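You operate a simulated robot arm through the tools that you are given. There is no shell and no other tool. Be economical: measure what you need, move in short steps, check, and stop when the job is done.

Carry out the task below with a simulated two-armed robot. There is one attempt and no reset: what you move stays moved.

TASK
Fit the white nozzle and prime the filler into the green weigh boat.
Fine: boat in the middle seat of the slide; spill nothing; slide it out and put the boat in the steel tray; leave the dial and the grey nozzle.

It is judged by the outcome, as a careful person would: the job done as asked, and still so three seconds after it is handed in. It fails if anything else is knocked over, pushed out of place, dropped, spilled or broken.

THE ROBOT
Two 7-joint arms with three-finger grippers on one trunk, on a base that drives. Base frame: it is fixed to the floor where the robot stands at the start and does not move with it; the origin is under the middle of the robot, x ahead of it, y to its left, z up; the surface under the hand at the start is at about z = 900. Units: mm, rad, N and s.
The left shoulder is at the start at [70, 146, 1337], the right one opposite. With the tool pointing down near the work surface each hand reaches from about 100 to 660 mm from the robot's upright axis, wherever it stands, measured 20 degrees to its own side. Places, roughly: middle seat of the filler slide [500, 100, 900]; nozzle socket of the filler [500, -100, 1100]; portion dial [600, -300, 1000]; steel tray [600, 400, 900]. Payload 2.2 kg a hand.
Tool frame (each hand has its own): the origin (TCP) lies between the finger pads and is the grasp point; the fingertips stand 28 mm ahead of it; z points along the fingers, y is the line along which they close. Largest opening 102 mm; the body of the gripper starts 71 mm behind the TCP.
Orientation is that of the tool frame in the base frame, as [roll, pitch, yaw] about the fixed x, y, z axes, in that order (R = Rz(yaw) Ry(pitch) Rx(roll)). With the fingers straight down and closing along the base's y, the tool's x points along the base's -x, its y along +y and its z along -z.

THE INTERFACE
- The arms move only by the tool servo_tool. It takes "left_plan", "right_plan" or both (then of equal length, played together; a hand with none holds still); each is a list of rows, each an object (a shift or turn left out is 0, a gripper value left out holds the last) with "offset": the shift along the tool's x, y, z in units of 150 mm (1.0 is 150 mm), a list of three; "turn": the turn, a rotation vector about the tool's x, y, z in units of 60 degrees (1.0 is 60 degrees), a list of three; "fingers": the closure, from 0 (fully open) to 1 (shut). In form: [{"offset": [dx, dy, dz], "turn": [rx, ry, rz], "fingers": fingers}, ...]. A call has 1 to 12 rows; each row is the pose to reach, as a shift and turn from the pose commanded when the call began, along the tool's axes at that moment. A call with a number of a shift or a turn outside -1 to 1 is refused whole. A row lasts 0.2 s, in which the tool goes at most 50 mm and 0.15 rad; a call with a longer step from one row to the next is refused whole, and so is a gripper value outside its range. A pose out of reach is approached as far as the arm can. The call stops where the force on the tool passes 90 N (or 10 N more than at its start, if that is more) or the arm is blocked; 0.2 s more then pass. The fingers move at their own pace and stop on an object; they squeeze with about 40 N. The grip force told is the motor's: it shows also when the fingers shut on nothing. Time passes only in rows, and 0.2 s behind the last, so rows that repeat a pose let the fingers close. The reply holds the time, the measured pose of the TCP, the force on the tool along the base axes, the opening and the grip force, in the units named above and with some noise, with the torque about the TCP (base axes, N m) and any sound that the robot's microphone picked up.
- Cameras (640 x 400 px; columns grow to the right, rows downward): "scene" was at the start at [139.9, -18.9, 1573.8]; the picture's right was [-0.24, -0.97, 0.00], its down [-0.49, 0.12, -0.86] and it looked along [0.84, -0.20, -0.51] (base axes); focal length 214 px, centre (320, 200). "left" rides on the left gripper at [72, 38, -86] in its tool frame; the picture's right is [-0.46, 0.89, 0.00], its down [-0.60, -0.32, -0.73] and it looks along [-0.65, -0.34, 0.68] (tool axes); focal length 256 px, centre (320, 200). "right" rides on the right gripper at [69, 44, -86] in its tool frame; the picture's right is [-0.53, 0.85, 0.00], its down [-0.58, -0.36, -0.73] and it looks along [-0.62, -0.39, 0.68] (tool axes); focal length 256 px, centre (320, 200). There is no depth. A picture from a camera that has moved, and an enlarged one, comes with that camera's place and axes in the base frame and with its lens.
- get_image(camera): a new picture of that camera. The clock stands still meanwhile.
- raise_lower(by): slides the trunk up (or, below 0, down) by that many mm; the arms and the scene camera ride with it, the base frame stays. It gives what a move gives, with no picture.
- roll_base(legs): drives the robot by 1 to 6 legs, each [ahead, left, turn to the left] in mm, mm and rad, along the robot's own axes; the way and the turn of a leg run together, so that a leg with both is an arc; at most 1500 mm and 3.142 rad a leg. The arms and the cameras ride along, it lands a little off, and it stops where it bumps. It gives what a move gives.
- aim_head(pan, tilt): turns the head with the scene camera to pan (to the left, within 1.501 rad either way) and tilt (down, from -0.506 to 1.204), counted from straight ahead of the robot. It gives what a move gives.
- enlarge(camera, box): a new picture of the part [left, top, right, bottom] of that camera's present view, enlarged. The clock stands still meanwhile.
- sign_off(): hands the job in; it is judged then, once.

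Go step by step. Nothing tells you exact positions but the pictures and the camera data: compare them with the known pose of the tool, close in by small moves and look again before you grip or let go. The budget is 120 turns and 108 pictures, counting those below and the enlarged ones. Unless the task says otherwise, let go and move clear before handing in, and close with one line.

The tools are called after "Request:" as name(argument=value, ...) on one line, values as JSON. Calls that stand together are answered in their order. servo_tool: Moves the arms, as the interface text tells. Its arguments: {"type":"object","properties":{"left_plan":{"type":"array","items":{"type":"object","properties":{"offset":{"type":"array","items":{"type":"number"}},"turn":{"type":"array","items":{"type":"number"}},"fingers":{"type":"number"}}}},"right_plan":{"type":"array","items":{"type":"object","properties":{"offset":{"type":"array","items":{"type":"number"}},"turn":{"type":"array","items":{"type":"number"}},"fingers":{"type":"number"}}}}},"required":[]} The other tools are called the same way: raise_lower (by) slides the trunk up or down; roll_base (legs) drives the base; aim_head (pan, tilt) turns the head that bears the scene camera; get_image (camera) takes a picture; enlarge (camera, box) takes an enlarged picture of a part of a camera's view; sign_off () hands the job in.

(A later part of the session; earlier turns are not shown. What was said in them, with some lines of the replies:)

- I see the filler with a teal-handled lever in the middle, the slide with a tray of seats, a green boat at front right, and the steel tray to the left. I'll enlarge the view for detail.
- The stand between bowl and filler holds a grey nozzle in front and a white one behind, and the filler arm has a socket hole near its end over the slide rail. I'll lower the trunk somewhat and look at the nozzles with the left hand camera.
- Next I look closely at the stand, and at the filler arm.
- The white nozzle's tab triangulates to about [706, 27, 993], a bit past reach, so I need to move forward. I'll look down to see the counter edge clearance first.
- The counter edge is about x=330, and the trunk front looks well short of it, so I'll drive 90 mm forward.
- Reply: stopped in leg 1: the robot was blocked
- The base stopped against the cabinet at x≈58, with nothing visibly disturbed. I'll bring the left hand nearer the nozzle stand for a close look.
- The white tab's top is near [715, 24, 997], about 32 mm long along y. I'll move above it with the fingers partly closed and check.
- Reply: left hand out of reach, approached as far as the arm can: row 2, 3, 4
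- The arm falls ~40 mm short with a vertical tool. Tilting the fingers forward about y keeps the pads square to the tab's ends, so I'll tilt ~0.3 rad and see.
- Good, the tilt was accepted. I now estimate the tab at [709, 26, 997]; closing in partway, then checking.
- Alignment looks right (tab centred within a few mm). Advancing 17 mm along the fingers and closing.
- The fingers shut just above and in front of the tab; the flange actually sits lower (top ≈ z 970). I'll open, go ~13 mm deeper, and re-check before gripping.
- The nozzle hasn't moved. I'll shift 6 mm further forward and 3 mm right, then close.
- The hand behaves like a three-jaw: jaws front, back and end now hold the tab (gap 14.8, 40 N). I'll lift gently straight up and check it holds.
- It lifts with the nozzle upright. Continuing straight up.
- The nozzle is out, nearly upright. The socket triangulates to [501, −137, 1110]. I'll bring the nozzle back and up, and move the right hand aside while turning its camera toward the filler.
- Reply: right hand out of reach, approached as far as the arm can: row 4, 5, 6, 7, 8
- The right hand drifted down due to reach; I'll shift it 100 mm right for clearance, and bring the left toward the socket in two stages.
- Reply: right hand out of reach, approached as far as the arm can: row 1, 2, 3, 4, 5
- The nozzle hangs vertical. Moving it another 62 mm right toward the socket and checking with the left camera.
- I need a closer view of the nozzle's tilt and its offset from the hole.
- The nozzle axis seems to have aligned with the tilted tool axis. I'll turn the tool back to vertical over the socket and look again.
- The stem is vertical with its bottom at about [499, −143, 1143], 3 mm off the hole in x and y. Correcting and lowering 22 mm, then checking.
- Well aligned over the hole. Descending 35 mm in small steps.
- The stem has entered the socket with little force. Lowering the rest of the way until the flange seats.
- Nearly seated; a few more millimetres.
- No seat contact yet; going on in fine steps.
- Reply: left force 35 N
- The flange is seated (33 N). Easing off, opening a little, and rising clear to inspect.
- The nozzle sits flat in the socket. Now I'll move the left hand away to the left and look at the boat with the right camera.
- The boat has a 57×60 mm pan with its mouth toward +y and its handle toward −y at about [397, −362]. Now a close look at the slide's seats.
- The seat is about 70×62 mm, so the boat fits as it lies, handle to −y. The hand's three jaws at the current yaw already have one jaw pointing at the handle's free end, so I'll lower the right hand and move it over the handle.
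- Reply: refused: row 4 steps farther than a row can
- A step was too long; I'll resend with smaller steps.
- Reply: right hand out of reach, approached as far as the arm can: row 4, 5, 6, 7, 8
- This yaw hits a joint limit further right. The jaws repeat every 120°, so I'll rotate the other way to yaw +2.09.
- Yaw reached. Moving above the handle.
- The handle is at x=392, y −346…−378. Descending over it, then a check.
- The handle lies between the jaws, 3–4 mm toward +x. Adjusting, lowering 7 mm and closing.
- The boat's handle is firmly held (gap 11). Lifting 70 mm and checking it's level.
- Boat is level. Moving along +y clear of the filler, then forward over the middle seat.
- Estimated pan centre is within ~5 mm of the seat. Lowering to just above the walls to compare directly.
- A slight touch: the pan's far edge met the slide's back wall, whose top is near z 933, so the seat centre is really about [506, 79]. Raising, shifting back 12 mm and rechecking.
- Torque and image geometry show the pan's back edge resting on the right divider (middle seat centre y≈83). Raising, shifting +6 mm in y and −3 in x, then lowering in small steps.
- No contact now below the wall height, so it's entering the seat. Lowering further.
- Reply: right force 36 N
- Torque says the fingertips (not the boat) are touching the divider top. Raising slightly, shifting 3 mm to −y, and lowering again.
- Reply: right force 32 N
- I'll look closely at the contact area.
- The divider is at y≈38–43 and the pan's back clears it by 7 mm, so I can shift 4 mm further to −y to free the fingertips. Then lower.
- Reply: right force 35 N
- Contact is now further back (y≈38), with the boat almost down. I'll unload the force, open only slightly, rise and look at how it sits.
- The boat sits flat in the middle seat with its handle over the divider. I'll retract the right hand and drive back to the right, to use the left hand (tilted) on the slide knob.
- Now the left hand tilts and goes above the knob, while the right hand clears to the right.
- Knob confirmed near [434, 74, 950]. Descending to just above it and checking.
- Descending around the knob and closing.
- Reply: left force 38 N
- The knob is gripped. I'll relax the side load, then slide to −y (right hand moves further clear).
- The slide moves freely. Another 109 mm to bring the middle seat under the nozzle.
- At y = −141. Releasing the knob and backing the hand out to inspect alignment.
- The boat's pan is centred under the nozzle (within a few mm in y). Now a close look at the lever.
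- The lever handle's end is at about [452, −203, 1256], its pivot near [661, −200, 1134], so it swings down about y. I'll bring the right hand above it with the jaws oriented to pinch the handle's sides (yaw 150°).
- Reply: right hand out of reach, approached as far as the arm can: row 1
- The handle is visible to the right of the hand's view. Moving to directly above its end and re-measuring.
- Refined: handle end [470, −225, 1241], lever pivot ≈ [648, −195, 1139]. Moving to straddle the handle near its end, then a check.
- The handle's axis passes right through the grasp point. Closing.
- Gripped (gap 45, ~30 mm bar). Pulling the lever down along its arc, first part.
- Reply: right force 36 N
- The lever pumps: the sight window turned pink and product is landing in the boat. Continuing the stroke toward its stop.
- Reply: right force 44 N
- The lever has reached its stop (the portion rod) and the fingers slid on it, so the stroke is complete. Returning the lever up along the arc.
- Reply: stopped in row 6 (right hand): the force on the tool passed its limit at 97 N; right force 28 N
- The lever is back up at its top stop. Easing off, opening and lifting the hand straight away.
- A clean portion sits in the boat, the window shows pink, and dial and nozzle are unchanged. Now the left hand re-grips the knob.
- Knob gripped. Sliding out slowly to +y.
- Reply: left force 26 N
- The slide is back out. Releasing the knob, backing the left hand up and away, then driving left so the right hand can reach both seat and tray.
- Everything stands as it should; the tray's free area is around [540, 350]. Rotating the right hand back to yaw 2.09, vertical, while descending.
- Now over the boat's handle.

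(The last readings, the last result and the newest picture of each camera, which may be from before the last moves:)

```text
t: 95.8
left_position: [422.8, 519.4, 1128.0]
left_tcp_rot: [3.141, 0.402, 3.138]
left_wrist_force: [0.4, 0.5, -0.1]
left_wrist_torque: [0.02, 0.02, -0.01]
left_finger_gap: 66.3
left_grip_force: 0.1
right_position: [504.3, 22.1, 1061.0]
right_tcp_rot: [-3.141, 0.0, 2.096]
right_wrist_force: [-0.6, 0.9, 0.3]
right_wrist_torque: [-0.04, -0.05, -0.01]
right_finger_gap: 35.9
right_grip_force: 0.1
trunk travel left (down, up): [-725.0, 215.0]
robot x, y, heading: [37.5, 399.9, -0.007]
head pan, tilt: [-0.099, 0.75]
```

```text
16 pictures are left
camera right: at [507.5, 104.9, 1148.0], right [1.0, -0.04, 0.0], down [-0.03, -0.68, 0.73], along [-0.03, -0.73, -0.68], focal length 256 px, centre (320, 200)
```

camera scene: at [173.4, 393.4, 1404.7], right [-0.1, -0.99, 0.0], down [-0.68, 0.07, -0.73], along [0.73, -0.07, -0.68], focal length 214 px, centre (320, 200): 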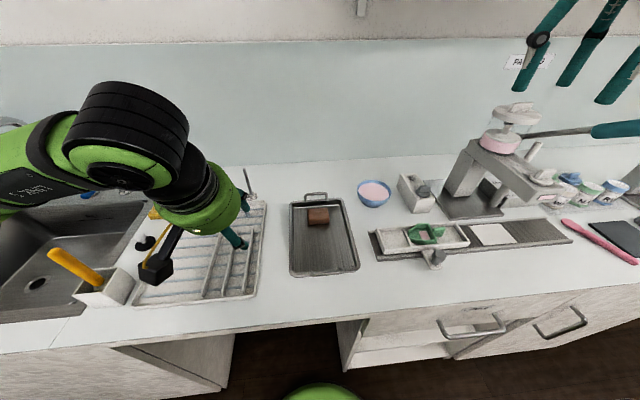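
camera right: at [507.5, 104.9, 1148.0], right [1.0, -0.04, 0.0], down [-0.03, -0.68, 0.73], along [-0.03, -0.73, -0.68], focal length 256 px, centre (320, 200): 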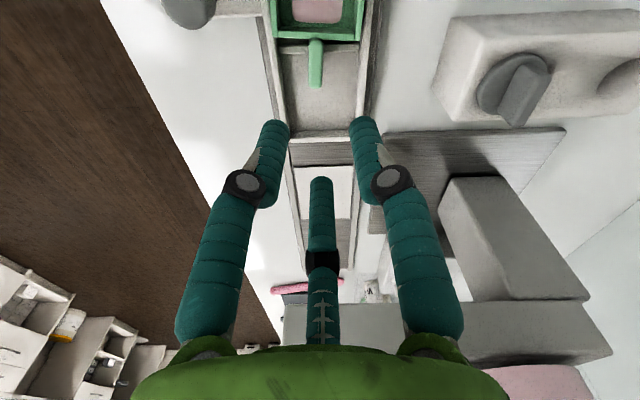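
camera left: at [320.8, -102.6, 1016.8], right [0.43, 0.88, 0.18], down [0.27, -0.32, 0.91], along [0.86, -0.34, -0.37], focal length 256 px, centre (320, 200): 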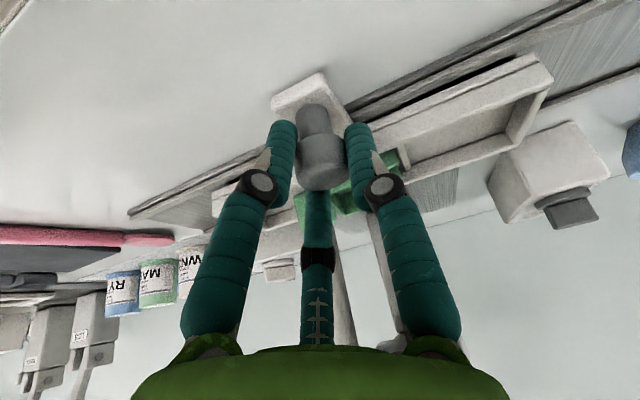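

Handle is at x≈501. Descending to just above divider level, narrowing the jaws around the handle, then lowering the last few mm before gripping.

Request:
servo_tool(right_plan=[{"offset": [0.008, -0.016, 0.2], "fingers": 0.65}, {"offset": [0.008, -0.016, 0.4]}, {"offset": [0.008, -0.016, 0.55]}, {"offset": [0.008, -0.016, 0.66]}, {"offset": [0.008, -0.016, 0.66], "fingers": 0.76}, {"offset": [0.008, -0.016, 0.66], "fingers": 0.76}])

Request:
enlarge(camera="right", box=[220, 40, 420, 180])

```text
t: 97.2
left_position: [423.6, 519.7, 1126.7]
left_tcp_rot: [-3.141, 0.4, 3.139]
left_wrist_force: [-0.1, 0.8, 0.9]
left_wrist_torque: [0.04, 0.01, -0.03]
left_finger_gap: 66.3
left_grip_force: 0.1
right_position: [502.2, 23.0, 960.6]
right_tcp_rot: [3.141, -0.002, 2.093]
right_wrist_force: [0.5, 0.0, 0.2]
right_wrist_torque: [0.02, 0.0, -0.03]
right_finger_gap: 24.3
right_grip_force: 0.0
trunk travel left (down, up): [-725.0, 215.0]
robot x, y, heading: [37.7, 402.5, -0.003]
head pan, tilt: [-0.099, 0.75]
```

```text
2.86 times, centred on (320, 110) of right
camera zoom: at [504.0, 104.3, 1046.9], right [1.0, -0.04, 0.0], down [-0.03, -0.68, 0.73], along [-0.03, -0.73, -0.68], focal length 731 px, centre (320, 457)
```

zoom: 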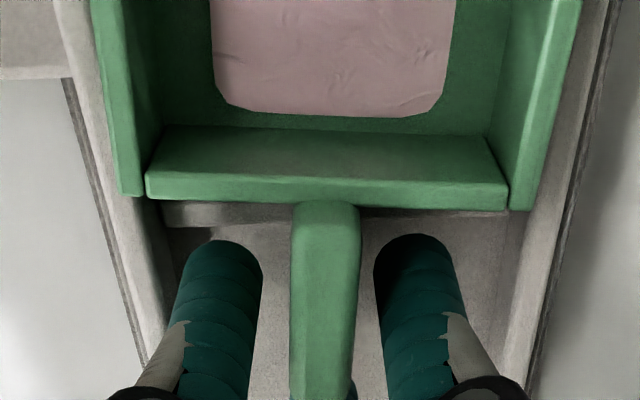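

Well centred and clear of the divider. Lowering 5 mm and gripping.

Request:
servo_tool(right_plan=[{"offset": [0, 0, 0.02], "fingers": 0.76}, {"offset": [0, 0, 0.033], "fingers": 0.76}, {"offset": [0, 0, 0.033], "fingers": 0.85}, {"offset": [0, 0, 0.033], "fingers": 0.92}, {"offset": [0, 0, 0.033], "fingers": 1}, {"offset": [0, 0, 0.033], "fingers": 1}])

```text
t: 98.6
left_position: [424.0, 519.5, 1127.5]
left_tcp_rot: [3.141, 0.4, 3.137]
left_wrist_force: [0.0, 0.0, -0.8]
left_wrist_torque: [0.01, -0.02, 0.0]
left_finger_gap: 66.4
left_grip_force: 0.0
right_position: [501.1, 21.4, 955.1]
right_tcp_rot: [-3.14, -0.002, 2.094]
right_wrist_force: [-0.8, -0.1, 0.0]
right_wrist_torque: [-0.01, 0.0, 0.02]
right_finger_gap: 10.6
right_grip_force: 37.7
trunk travel left (down, up): [-725.0, 215.0]
robot x, y, heading: [39.2, 400.5, -0.007]
head pan, tilt: [-0.099, 0.75]
```

Firm grip (10.6, same as before) with no side load. Lifting slowly and checking that it stays level.

Request:
servo_tool(right_plan=[{"offset": [0, 0, -0.02], "fingers": 1}, {"offset": [0, 0, -0.06]}, {"offset": [0, 0, -0.12]}, {"offset": [0, 0, -0.2]}, {"offset": [0, 0, -0.28]}, {"offset": [0, 0, -0.36]}, {"offset": [0, 0, -0.42]}, {"offset": [0, 0, -0.45]}, {"offset": [0, 0, -0.45]}])

Request:
enlarge(camera="scene", box=[360, 170, 480, 270])

Request:
get_image(camera="right")

```text
t: 100.6
left_position: [424.5, 519.6, 1126.7]
left_tcp_rot: [-3.141, 0.4, 3.137]
left_wrist_force: [0.1, 0.0, 0.2]
left_wrist_torque: [-0.02, 0.0, 0.03]
left_finger_gap: 66.5
left_grip_force: 0.0
right_position: [501.3, 21.6, 1023.7]
right_tcp_rot: [3.141, -0.003, 2.096]
right_wrist_force: [0.0, -1.2, -0.6]
right_wrist_torque: [-0.04, -0.01, 0.02]
right_finger_gap: 10.4
right_grip_force: 37.9
trunk travel left (down, up): [-725.0, 215.0]
robot x, y, heading: [39.0, 405.0, -0.007]
head pan, tilt: [-0.099, 0.75]
```

```text
4.00 times, centred on (420, 220) of scene
camera zoom: at [173.5, 395.0, 1404.7], right [-0.1, -0.99, 0.0], down [-0.68, 0.07, -0.73], along [0.73, -0.07, -0.68], focal length 858 px, centre (-80, 120)
```

zoom: 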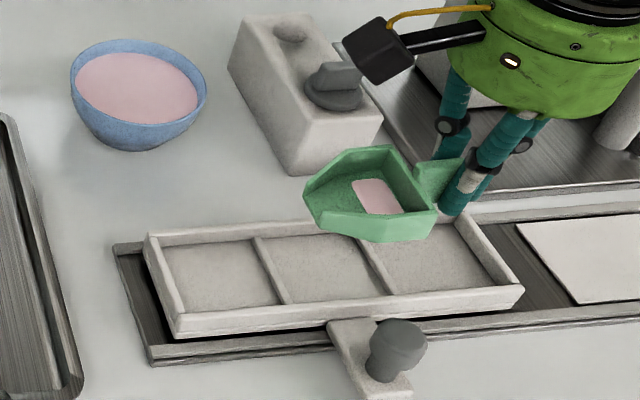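

```text
13 pictures are left
camera right: at [503.1, 103.9, 1110.1], right [1.0, -0.04, 0.0], down [-0.03, -0.68, 0.73], along [-0.03, -0.73, -0.68], focal length 256 px, centre (320, 200)
```

right: 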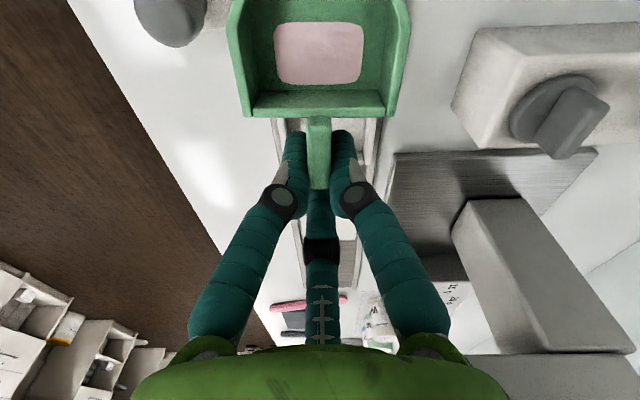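

Level, with the product settled in the pan. Carrying it slowly to the tray in two legs.

Request:
servo_tool(right_plan=[{"offset": [0.023, 0.018, 0], "fingers": 1}, {"offset": [0.077, 0.059, 0]}, {"offset": [0.154, 0.119, 0]}, {"offset": [0.247, 0.19, 0]}, {"offset": [0.347, 0.267, 0]}, {"offset": [0.447, 0.345, 0]}, {"offset": [0.54, 0.416, 0]}, {"offset": [0.625, 0.481, 0]}, {"offset": [0.694, 0.535, 0]}, {"offset": [0.74, 0.57, 0]}, {"offset": [0.771, 0.594, 0]}, {"offset": [0.771, 0.594, 0]}])

Request:
servo_tool(right_plan=[{"offset": [0.023, 0.018, 0], "fingers": 1}, {"offset": [0.077, 0.059, 0]}, {"offset": [0.154, 0.119, 0]}, {"offset": [0.247, 0.19, 0]}, {"offset": [0.347, 0.267, 0]}, {"offset": [0.447, 0.345, 0]}, {"offset": [0.54, 0.416, 0]}, {"offset": [0.625, 0.481, 0]}, {"offset": [0.694, 0.535, 0]}, {"offset": [0.74, 0.57, 0]}, {"offset": [0.771, 0.594, 0]}, {"offset": [0.771, 0.594, 0]}])

Request:
get_image(camera="scene")

Request:
get_image(camera="right")

```text
t: 103.2
left_position: [423.4, 520.3, 1127.2]
left_tcp_rot: [-3.14, 0.401, 3.139]
left_wrist_force: [0.3, 0.3, -0.2]
left_wrist_torque: [0.02, -0.07, 0.04]
left_finger_gap: 66.5
left_grip_force: 0.2
right_position: [518.7, 166.1, 1025.0]
right_tcp_rot: [-3.139, -0.003, 2.093]
right_wrist_force: [-0.3, 0.2, -0.2]
right_wrist_torque: [0.01, -0.01, -0.01]
right_finger_gap: 10.2
right_grip_force: 38.3
trunk travel left (down, up): [-725.0, 215.0]
robot x, y, heading: [39.7, 402.4, -0.004]
head pan, tilt: [-0.099, 0.75]
```

```text
t: 105.8
left_position: [423.2, 518.8, 1128.0]
left_tcp_rot: [3.14, 0.399, 3.138]
left_wrist_force: [-0.1, 0.0, 0.2]
left_wrist_torque: [-0.01, 0.01, -0.01]
left_finger_gap: 66.2
left_grip_force: 0.1
right_position: [519.3, 269.2, 1030.5]
right_tcp_rot: [3.141, -0.002, 2.095]
right_wrist_force: [-0.2, -1.4, -0.6]
right_wrist_torque: [0.01, -0.02, 0.01]
right_finger_gap: 10.3
right_grip_force: 37.9
right hand out of reach, approached as far as the arm can: row 7, 8, 9, 10, 11, 12
trunk travel left (down, up): [-725.0, 215.0]
robot x, y, heading: [37.9, 401.4, -0.003]
head pan, tilt: [-0.099, 0.75]
```

```text
12 pictures are left
camera scene: at [173.5, 395.1, 1404.7], right [-0.1, -0.99, 0.0], down [-0.68, 0.07, -0.73], along [0.73, -0.07, -0.68], focal length 214 px, centre (320, 200)
```

scene: 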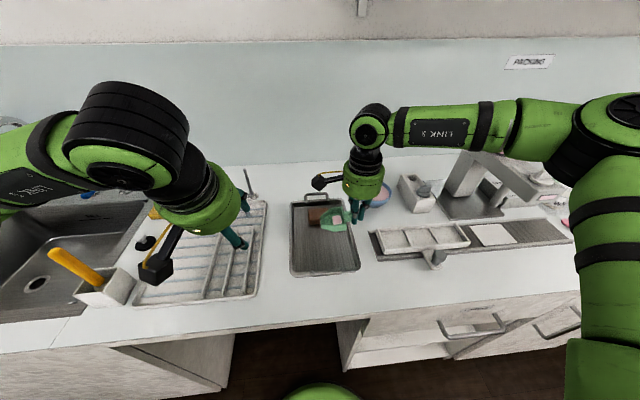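

```text
11 pictures are left
camera right: at [521.8, 349.9, 1115.7], right [1.0, -0.04, 0.0], down [-0.03, -0.68, 0.73], along [-0.03, -0.73, -0.68], focal length 256 px, centre (320, 200)
```

right: 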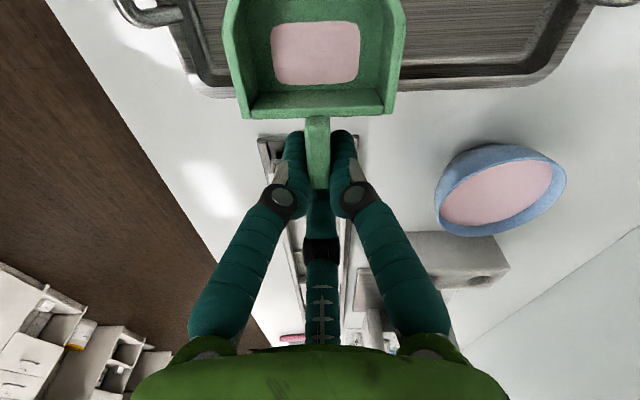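

The arm hits its yaw limit with TCP y=269; I need ~40 mm more. Turning the boat ~20° counter-clockwise frees that joint, so I'll rotate slowly and continue.

Request:
servo_tool(right_plan=[{"turn": [0, 0, -0.07], "fingers": 1}, {"turn": [0, 0, -0.16]}, {"turn": [0, 0, -0.25]}, {"turn": [0, 0, -0.32]}, {"offset": [0.03, 0.022, 0], "turn": [0, 0, -0.334]}, {"offset": [0.08, 0.06, 0], "turn": [0, 0, -0.334]}, {"offset": [0.13, 0.098, 0], "turn": [0, 0, -0.334]}, {"offset": [0.18, 0.135, 0], "turn": [0, 0, -0.334]}, {"offset": [0.226, 0.169, 0], "turn": [0, 0, -0.334]}, {"offset": [0.226, 0.169, 0], "turn": [0, 0, -0.334]}])

Request:
get_image(camera="right")

```text
t: 108.0
left_position: [424.4, 519.8, 1127.3]
left_tcp_rot: [3.141, 0.399, 3.139]
left_wrist_force: [0.4, 0.8, 0.4]
left_wrist_torque: [0.0, 0.0, -0.02]
left_finger_gap: 66.2
left_grip_force: 0.1
right_position: [505.2, 278.7, 1038.8]
right_tcp_rot: [3.14, -0.001, 2.446]
right_wrist_force: [-0.1, 0.5, 0.1]
right_wrist_torque: [0.03, 0.02, 0.01]
right_finger_gap: 10.4
right_grip_force: 37.5
right hand out of reach, approached as far as the arm can: row 5, 6, 7, 8, 9, 10
trunk travel left (down, up): [-725.0, 215.0]
robot x, y, heading: [38.4, 401.4, -0.002]
head pan, tilt: [-0.099, 0.75]
```

```text
10 pictures are left
camera right: at [479.0, 357.5, 1124.8], right [0.95, 0.31, 0.0], down [0.21, -0.65, 0.73], along [0.22, -0.69, -0.68], focal length 256 px, centre (320, 200)
```

right: 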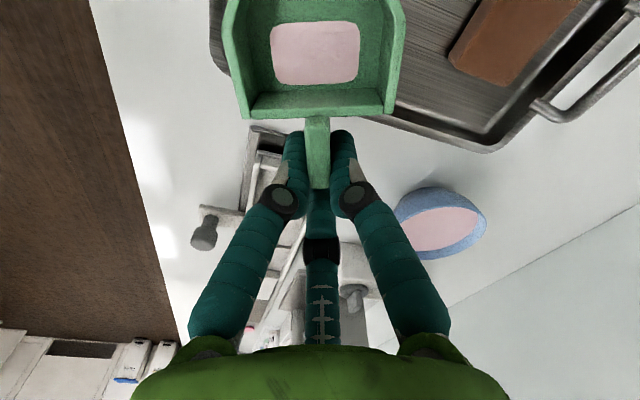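

It's an arm-configuration limit, not yaw. The boat is secure and high, so I'll drive the base 70 mm left instead, then realign.

Request:
roll_base(legs=[[0, 70, 0]])

```text
t: 109.0
left_position: [423.1, 585.4, 1127.2]
left_tcp_rot: [3.139, 0.399, 3.137]
left_wrist_force: [0.4, 0.4, 0.5]
left_wrist_torque: [0.03, 0.02, 0.01]
left_finger_gap: 66.4
left_grip_force: 0.0
right_position: [506.2, 343.6, 1038.1]
right_tcp_rot: [3.139, -0.004, 2.443]
right_wrist_force: [-0.8, -0.3, -0.9]
right_wrist_torque: [0.01, -0.01, -0.01]
right_finger_gap: 10.2
right_grip_force: 37.7
trunk travel left (down, up): [-725.0, 215.0]
robot x, y, heading: [40.2, 465.8, 0.002]
head pan, tilt: [-0.099, 0.75]
```

Now rotating back and moving over the tray's open area while descending part-way.

Request:
servo_tool(right_plan=[{"offset": [-0.05, -0.004, 0.0], "turn": [0, 0, 0.06], "fingers": 1}, {"offset": [-0.12, -0.01, 0.0], "turn": [0, 0, 0.14]}, {"offset": [-0.2, -0.018, 0.05], "turn": [0, 0, 0.23]}, {"offset": [-0.26, -0.023, 0.13], "turn": [0, 0, 0.3]}, {"offset": [-0.3, -0.027, 0.22], "turn": [0, 0, 0.334]}, {"offset": [-0.3, -0.027, 0.3], "turn": [0, 0, 0.334]}, {"offset": [-0.3, -0.027, 0.35], "turn": [0, 0, 0.334]}, {"offset": [-0.3, -0.027, 0.35], "turn": [0, 0, 0.334]}])

Request:
get_image(camera="right")

Request:
enlarge(camera="scene", box=[280, 170, 440, 290])

```text
t: 110.8
left_position: [423.1, 587.9, 1127.6]
left_tcp_rot: [-3.142, 0.4, 3.139]
left_wrist_force: [0.5, -0.1, -0.7]
left_wrist_torque: [-0.01, 0.01, 0.01]
left_finger_gap: 66.1
left_grip_force: 0.0
right_position: [533.8, 312.6, 987.6]
right_tcp_rot: [3.14, -0.002, 2.094]
right_wrist_force: [-1.5, -0.9, 0.1]
right_wrist_torque: [0.0, 0.0, -0.04]
right_finger_gap: 10.6
right_grip_force: 37.8
right hand out of reach, approached as far as the arm can: row 7, 8
trunk travel left (down, up): [-725.0, 215.0]
robot x, y, heading: [38.0, 468.8, -0.004]
head pan, tilt: [-0.099, 0.75]
```

```text
9 pictures are left
camera right: at [536.8, 394.8, 1073.6], right [1.0, -0.04, 0.0], down [-0.03, -0.68, 0.73], along [-0.03, -0.73, -0.68], focal length 256 px, centre (320, 200)
```

right: 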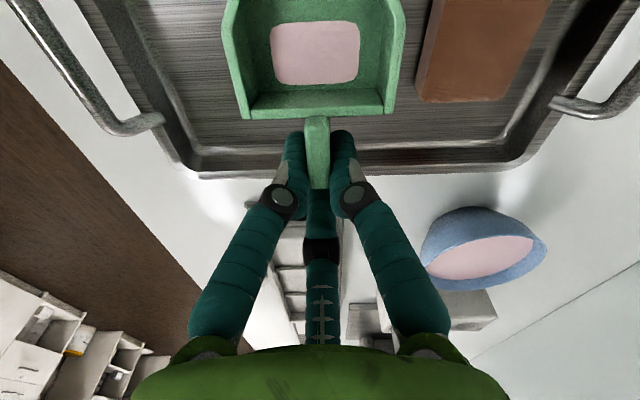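

```text
3.33 times, centred on (360, 230) of scene
camera zoom: at [173.6, 463.0, 1404.7], right [-0.1, -0.99, 0.0], down [-0.68, 0.07, -0.73], along [0.73, -0.07, -0.68], focal length 715 px, centre (187, 100)
```

zoom: 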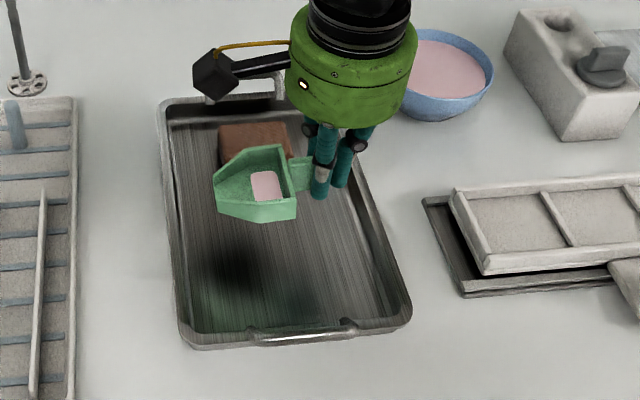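

Positioned over open tray floor, clear of the brown block. Lowering gently.

Request:
servo_tool(right_plan=[{"offset": [0, 0, 0.04], "fingers": 1}, {"offset": [0.02, -0.03, 0.1]}, {"offset": [0.04, -0.07, 0.17]}, {"offset": [0.05, -0.09, 0.22]}, {"offset": [0.05, -0.09, 0.25]}, {"offset": [0.05, -0.09, 0.25]}])

```text
t: 112.2
left_position: [422.7, 587.4, 1128.3]
left_tcp_rot: [3.141, 0.4, 3.14]
left_wrist_force: [0.3, -0.3, 0.1]
left_wrist_torque: [0.02, 0.01, 0.01]
left_finger_gap: 66.3
left_grip_force: 0.0
right_position: [515.8, 309.6, 951.4]
right_tcp_rot: [3.14, -0.001, 2.093]
right_wrist_force: [0.6, 0.5, -0.7]
right_wrist_torque: [0.0, 0.0, -0.01]
right_finger_gap: 10.7
right_grip_force: 37.9
right hand out of reach, approached as far as the arm can: row 5
trunk travel left (down, up): [-725.0, 215.0]
robot x, y, heading: [39.5, 468.9, 0.004]
head pan, tilt: [-0.099, 0.75]
```

Almost down. Last ~10 mm in fine steps.

Request:
servo_tool(right_plan=[{"offset": [0.01, -0.02, 0.015], "fingers": 1}, {"offset": [0.02, -0.035, 0.03]}, {"offset": [0.02, -0.035, 0.045]}, {"offset": [0.02, -0.035, 0.06]}, {"offset": [0.02, -0.035, 0.06]}])

Request:
enlarge(camera="scene", box=[310, 200, 390, 260])

```text
t: 113.4
left_position: [423.3, 587.8, 1128.1]
left_tcp_rot: [-3.141, 0.399, 3.141]
left_wrist_force: [-0.6, 0.8, -0.2]
left_wrist_torque: [-0.03, 0.03, 0.01]
left_finger_gap: 66.3
left_grip_force: 0.1
right_position: [509.8, 309.0, 941.6]
right_tcp_rot: [3.138, -0.001, 2.093]
right_wrist_force: [-0.4, -0.5, -0.7]
right_wrist_torque: [-0.01, 0.0, 0.02]
right_finger_gap: 10.4
right_grip_force: 37.6
right hand out of reach, approached as far as the arm can: row 4, 5
trunk travel left (down, up): [-725.0, 215.0]
robot x, y, heading: [40.1, 465.8, 0.003]
head pan, tilt: [-0.099, 0.75]
```

```text
6.67 times, centred on (350, 230) of scene
camera zoom: at [173.5, 462.8, 1404.7], right [-0.1, -0.99, 0.0], down [-0.68, 0.07, -0.73], along [0.73, -0.07, -0.68], focal length 1430 px, centre (120, 0)
```

zoom: 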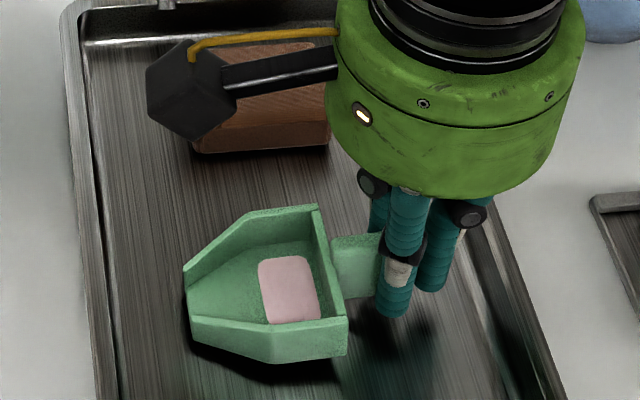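

No contact yet and the arm is near its limit, so I'll use the trunk for the last few millimetres.

Request:
raise_lower(by=-3)

```text
t: 113.9
left_position: [423.5, 588.0, 1123.7]
left_tcp_rot: [3.14, 0.399, 3.14]
left_wrist_force: [0.6, -0.6, 0.2]
left_wrist_torque: [0.0, 0.01, 0.0]
left_finger_gap: 66.1
left_grip_force: 0.0
right_position: [510.7, 309.0, 938.2]
right_tcp_rot: [3.141, -0.002, 2.093]
right_wrist_force: [0.0, 0.1, 0.5]
right_wrist_torque: [0.01, 0.0, 0.04]
right_finger_gap: 10.5
right_grip_force: 37.4
trunk travel left (down, up): [-722.0, 218.0]
robot x, y, heading: [38.2, 468.7, 0.001]
head pan, tilt: [-0.099, 0.75]
```

Request:
raise_lower(by=-2)

```text
t: 114.4
left_position: [422.3, 588.2, 1121.7]
left_tcp_rot: [-3.141, 0.4, 3.14]
left_wrist_force: [-0.8, 0.5, 0.1]
left_wrist_torque: [0.0, 0.0, 0.0]
left_finger_gap: 66.3
left_grip_force: 0.1
right_position: [510.5, 310.0, 938.9]
right_tcp_rot: [3.135, -0.001, 2.094]
right_wrist_force: [-0.9, -0.8, 8.9]
right_wrist_torque: [0.71, 0.01, 0.02]
right_finger_gap: 10.2
right_grip_force: 37.6
trunk travel left (down, up): [-720.0, 220.0]
robot x, y, heading: [38.2, 471.0, -0.003]
head pan, tilt: [-0.099, 0.75]
```

Contact (9 N) at the pan. One more millimetre, then open slightly and rise straight up with the trunk.

Request:
raise_lower(by=-1)

Request:
servo_tool(right_plan=[{"fingers": 0.95}, {"fingers": 0.85}, {"fingers": 0.77}, {"fingers": 0.72}, {"fingers": 0.72}])

Request:
raise_lower(by=80)

Request:
enlarge(camera="scene", box=[290, 190, 410, 290])

```text
t: 115.0
left_position: [422.9, 587.1, 1121.8]
left_tcp_rot: [-3.141, 0.401, 3.14]
left_wrist_force: [0.2, 0.0, -0.3]
left_wrist_torque: [0.0, -0.01, -0.04]
left_finger_gap: 66.0
left_grip_force: 0.1
right_position: [509.9, 310.9, 937.0]
right_tcp_rot: [3.135, -0.002, 2.095]
right_wrist_force: [0.1, -0.7, 15.5]
right_wrist_torque: [1.27, 0.02, 0.0]
right_finger_gap: 10.4
right_grip_force: 37.5
trunk travel left (down, up): [-719.0, 221.0]
robot x, y, heading: [39.4, 471.1, -0.007]
head pan, tilt: [-0.099, 0.75]
```

```text
t: 116.2
left_position: [423.7, 587.8, 1121.5]
left_tcp_rot: [3.141, 0.398, 3.139]
left_wrist_force: [-0.2, -0.4, 0.0]
left_wrist_torque: [-0.03, 0.0, 0.02]
left_finger_gap: 66.2
left_grip_force: 0.1
right_position: [509.9, 309.1, 936.9]
right_tcp_rot: [3.14, -0.001, 2.094]
right_wrist_force: [0.3, 0.6, 0.3]
right_wrist_torque: [0.02, 0.01, -0.02]
right_finger_gap: 28.4
right_grip_force: 0.0
trunk travel left (down, up): [-719.0, 221.0]
robot x, y, heading: [40.6, 466.8, -0.004]
head pan, tilt: [-0.099, 0.75]
```

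```text
t: 117.3
left_position: [423.1, 586.6, 1202.3]
left_tcp_rot: [-3.14, 0.4, 3.141]
left_wrist_force: [-0.6, 0.4, 0.4]
left_wrist_torque: [0.0, 0.03, -0.02]
left_finger_gap: 66.3
left_grip_force: 0.1
right_position: [509.6, 309.5, 1015.9]
right_tcp_rot: [3.14, -0.003, 2.094]
right_wrist_force: [0.4, -0.2, 0.5]
right_wrist_torque: [0.0, 0.02, -0.01]
right_finger_gap: 28.4
right_grip_force: 0.1
trunk travel left (down, up): [-799.0, 141.0]
robot x, y, heading: [41.1, 466.7, -0.005]
head pan, tilt: [-0.099, 0.75]
```

```text
4.00 times, centred on (350, 240) of scene
camera zoom: at [173.6, 462.8, 1478.7], right [-0.1, -0.99, 0.0], down [-0.68, 0.07, -0.73], along [0.73, -0.07, -0.68], focal length 858 px, centre (200, 40)
```

zoom: 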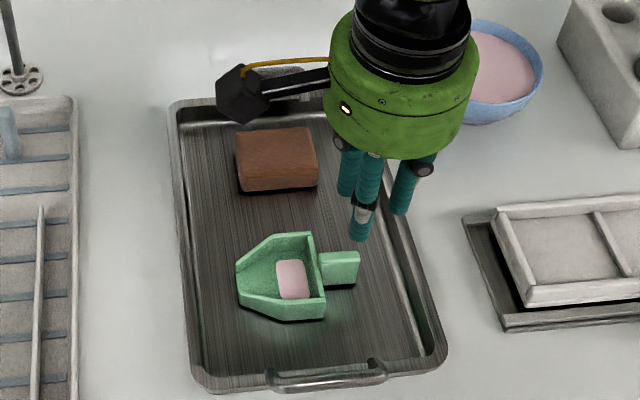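

The boat stands flat in the tray with the product in it. Moving the hand clear and taking a last look.

Request:
raise_lower(by=100)

Request:
get_image(camera="scene")

Request:
enlarge(camera="scene", box=[370, 170, 640, 310])

```text
t: 118.7
left_position: [423.3, 587.5, 1301.0]
left_tcp_rot: [3.139, 0.401, 3.139]
left_wrist_force: [-1.0, 0.1, 0.2]
left_wrist_torque: [0.02, -0.02, -0.03]
left_finger_gap: 66.3
left_grip_force: 0.0
right_position: [510.6, 309.2, 1116.9]
right_tcp_rot: [3.14, -0.001, 2.095]
right_wrist_force: [-0.3, -0.8, -0.1]
right_wrist_torque: [-0.01, 0.04, 0.01]
right_finger_gap: 28.5
right_grip_force: 0.0
trunk travel left (down, up): [-899.0, 41.0]
robot x, y, heading: [44.1, 471.7, -0.002]
head pan, tilt: [-0.099, 0.75]
```

```text
5 pictures are left
camera scene: at [173.7, 462.8, 1578.7], right [-0.1, -0.99, 0.0], down [-0.68, 0.07, -0.73], along [0.73, -0.07, -0.68], focal length 214 px, centre (320, 200)
```

scene: 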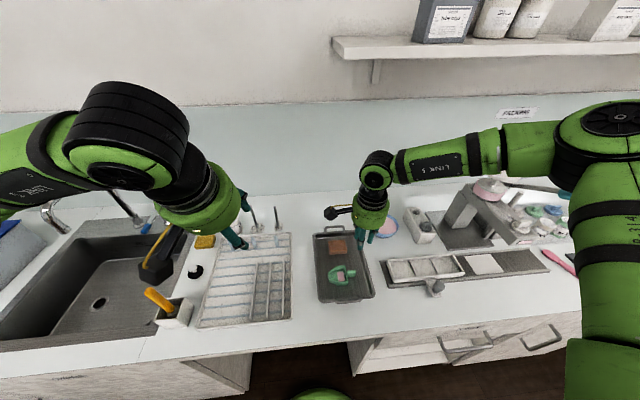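

```text
2.37 times, centred on (505, 240) of scene
camera zoom: at [173.7, 462.8, 1578.7], right [-0.1, -0.99, 0.0], down [-0.68, 0.07, -0.73], along [0.73, -0.07, -0.68], focal length 508 px, centre (-118, 105)
```

zoom: 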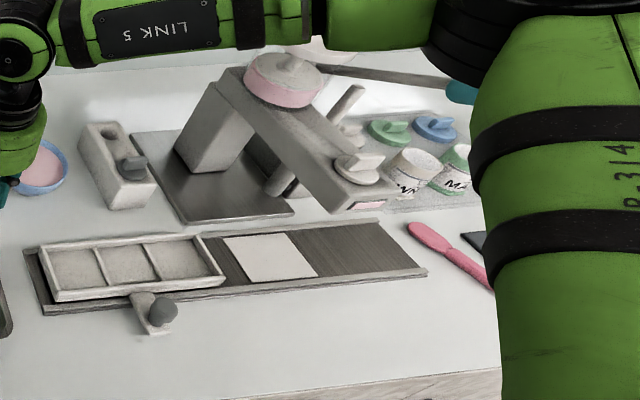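

The nozzle is seated, the slide is out, the pad is clean, the grey nozzle is untouched, and the boat stands in the tray. I'm handing it in.

Request:
sign_off()

```text
The job is handed in.
```

The white nozzle is fitted and the filler primed with one lever stroke. The filled green boat, primed in the middle seat, is now in the steel tray, with the slide pulled out. I saw no spills, and the dial and grey nozzle were left alone.
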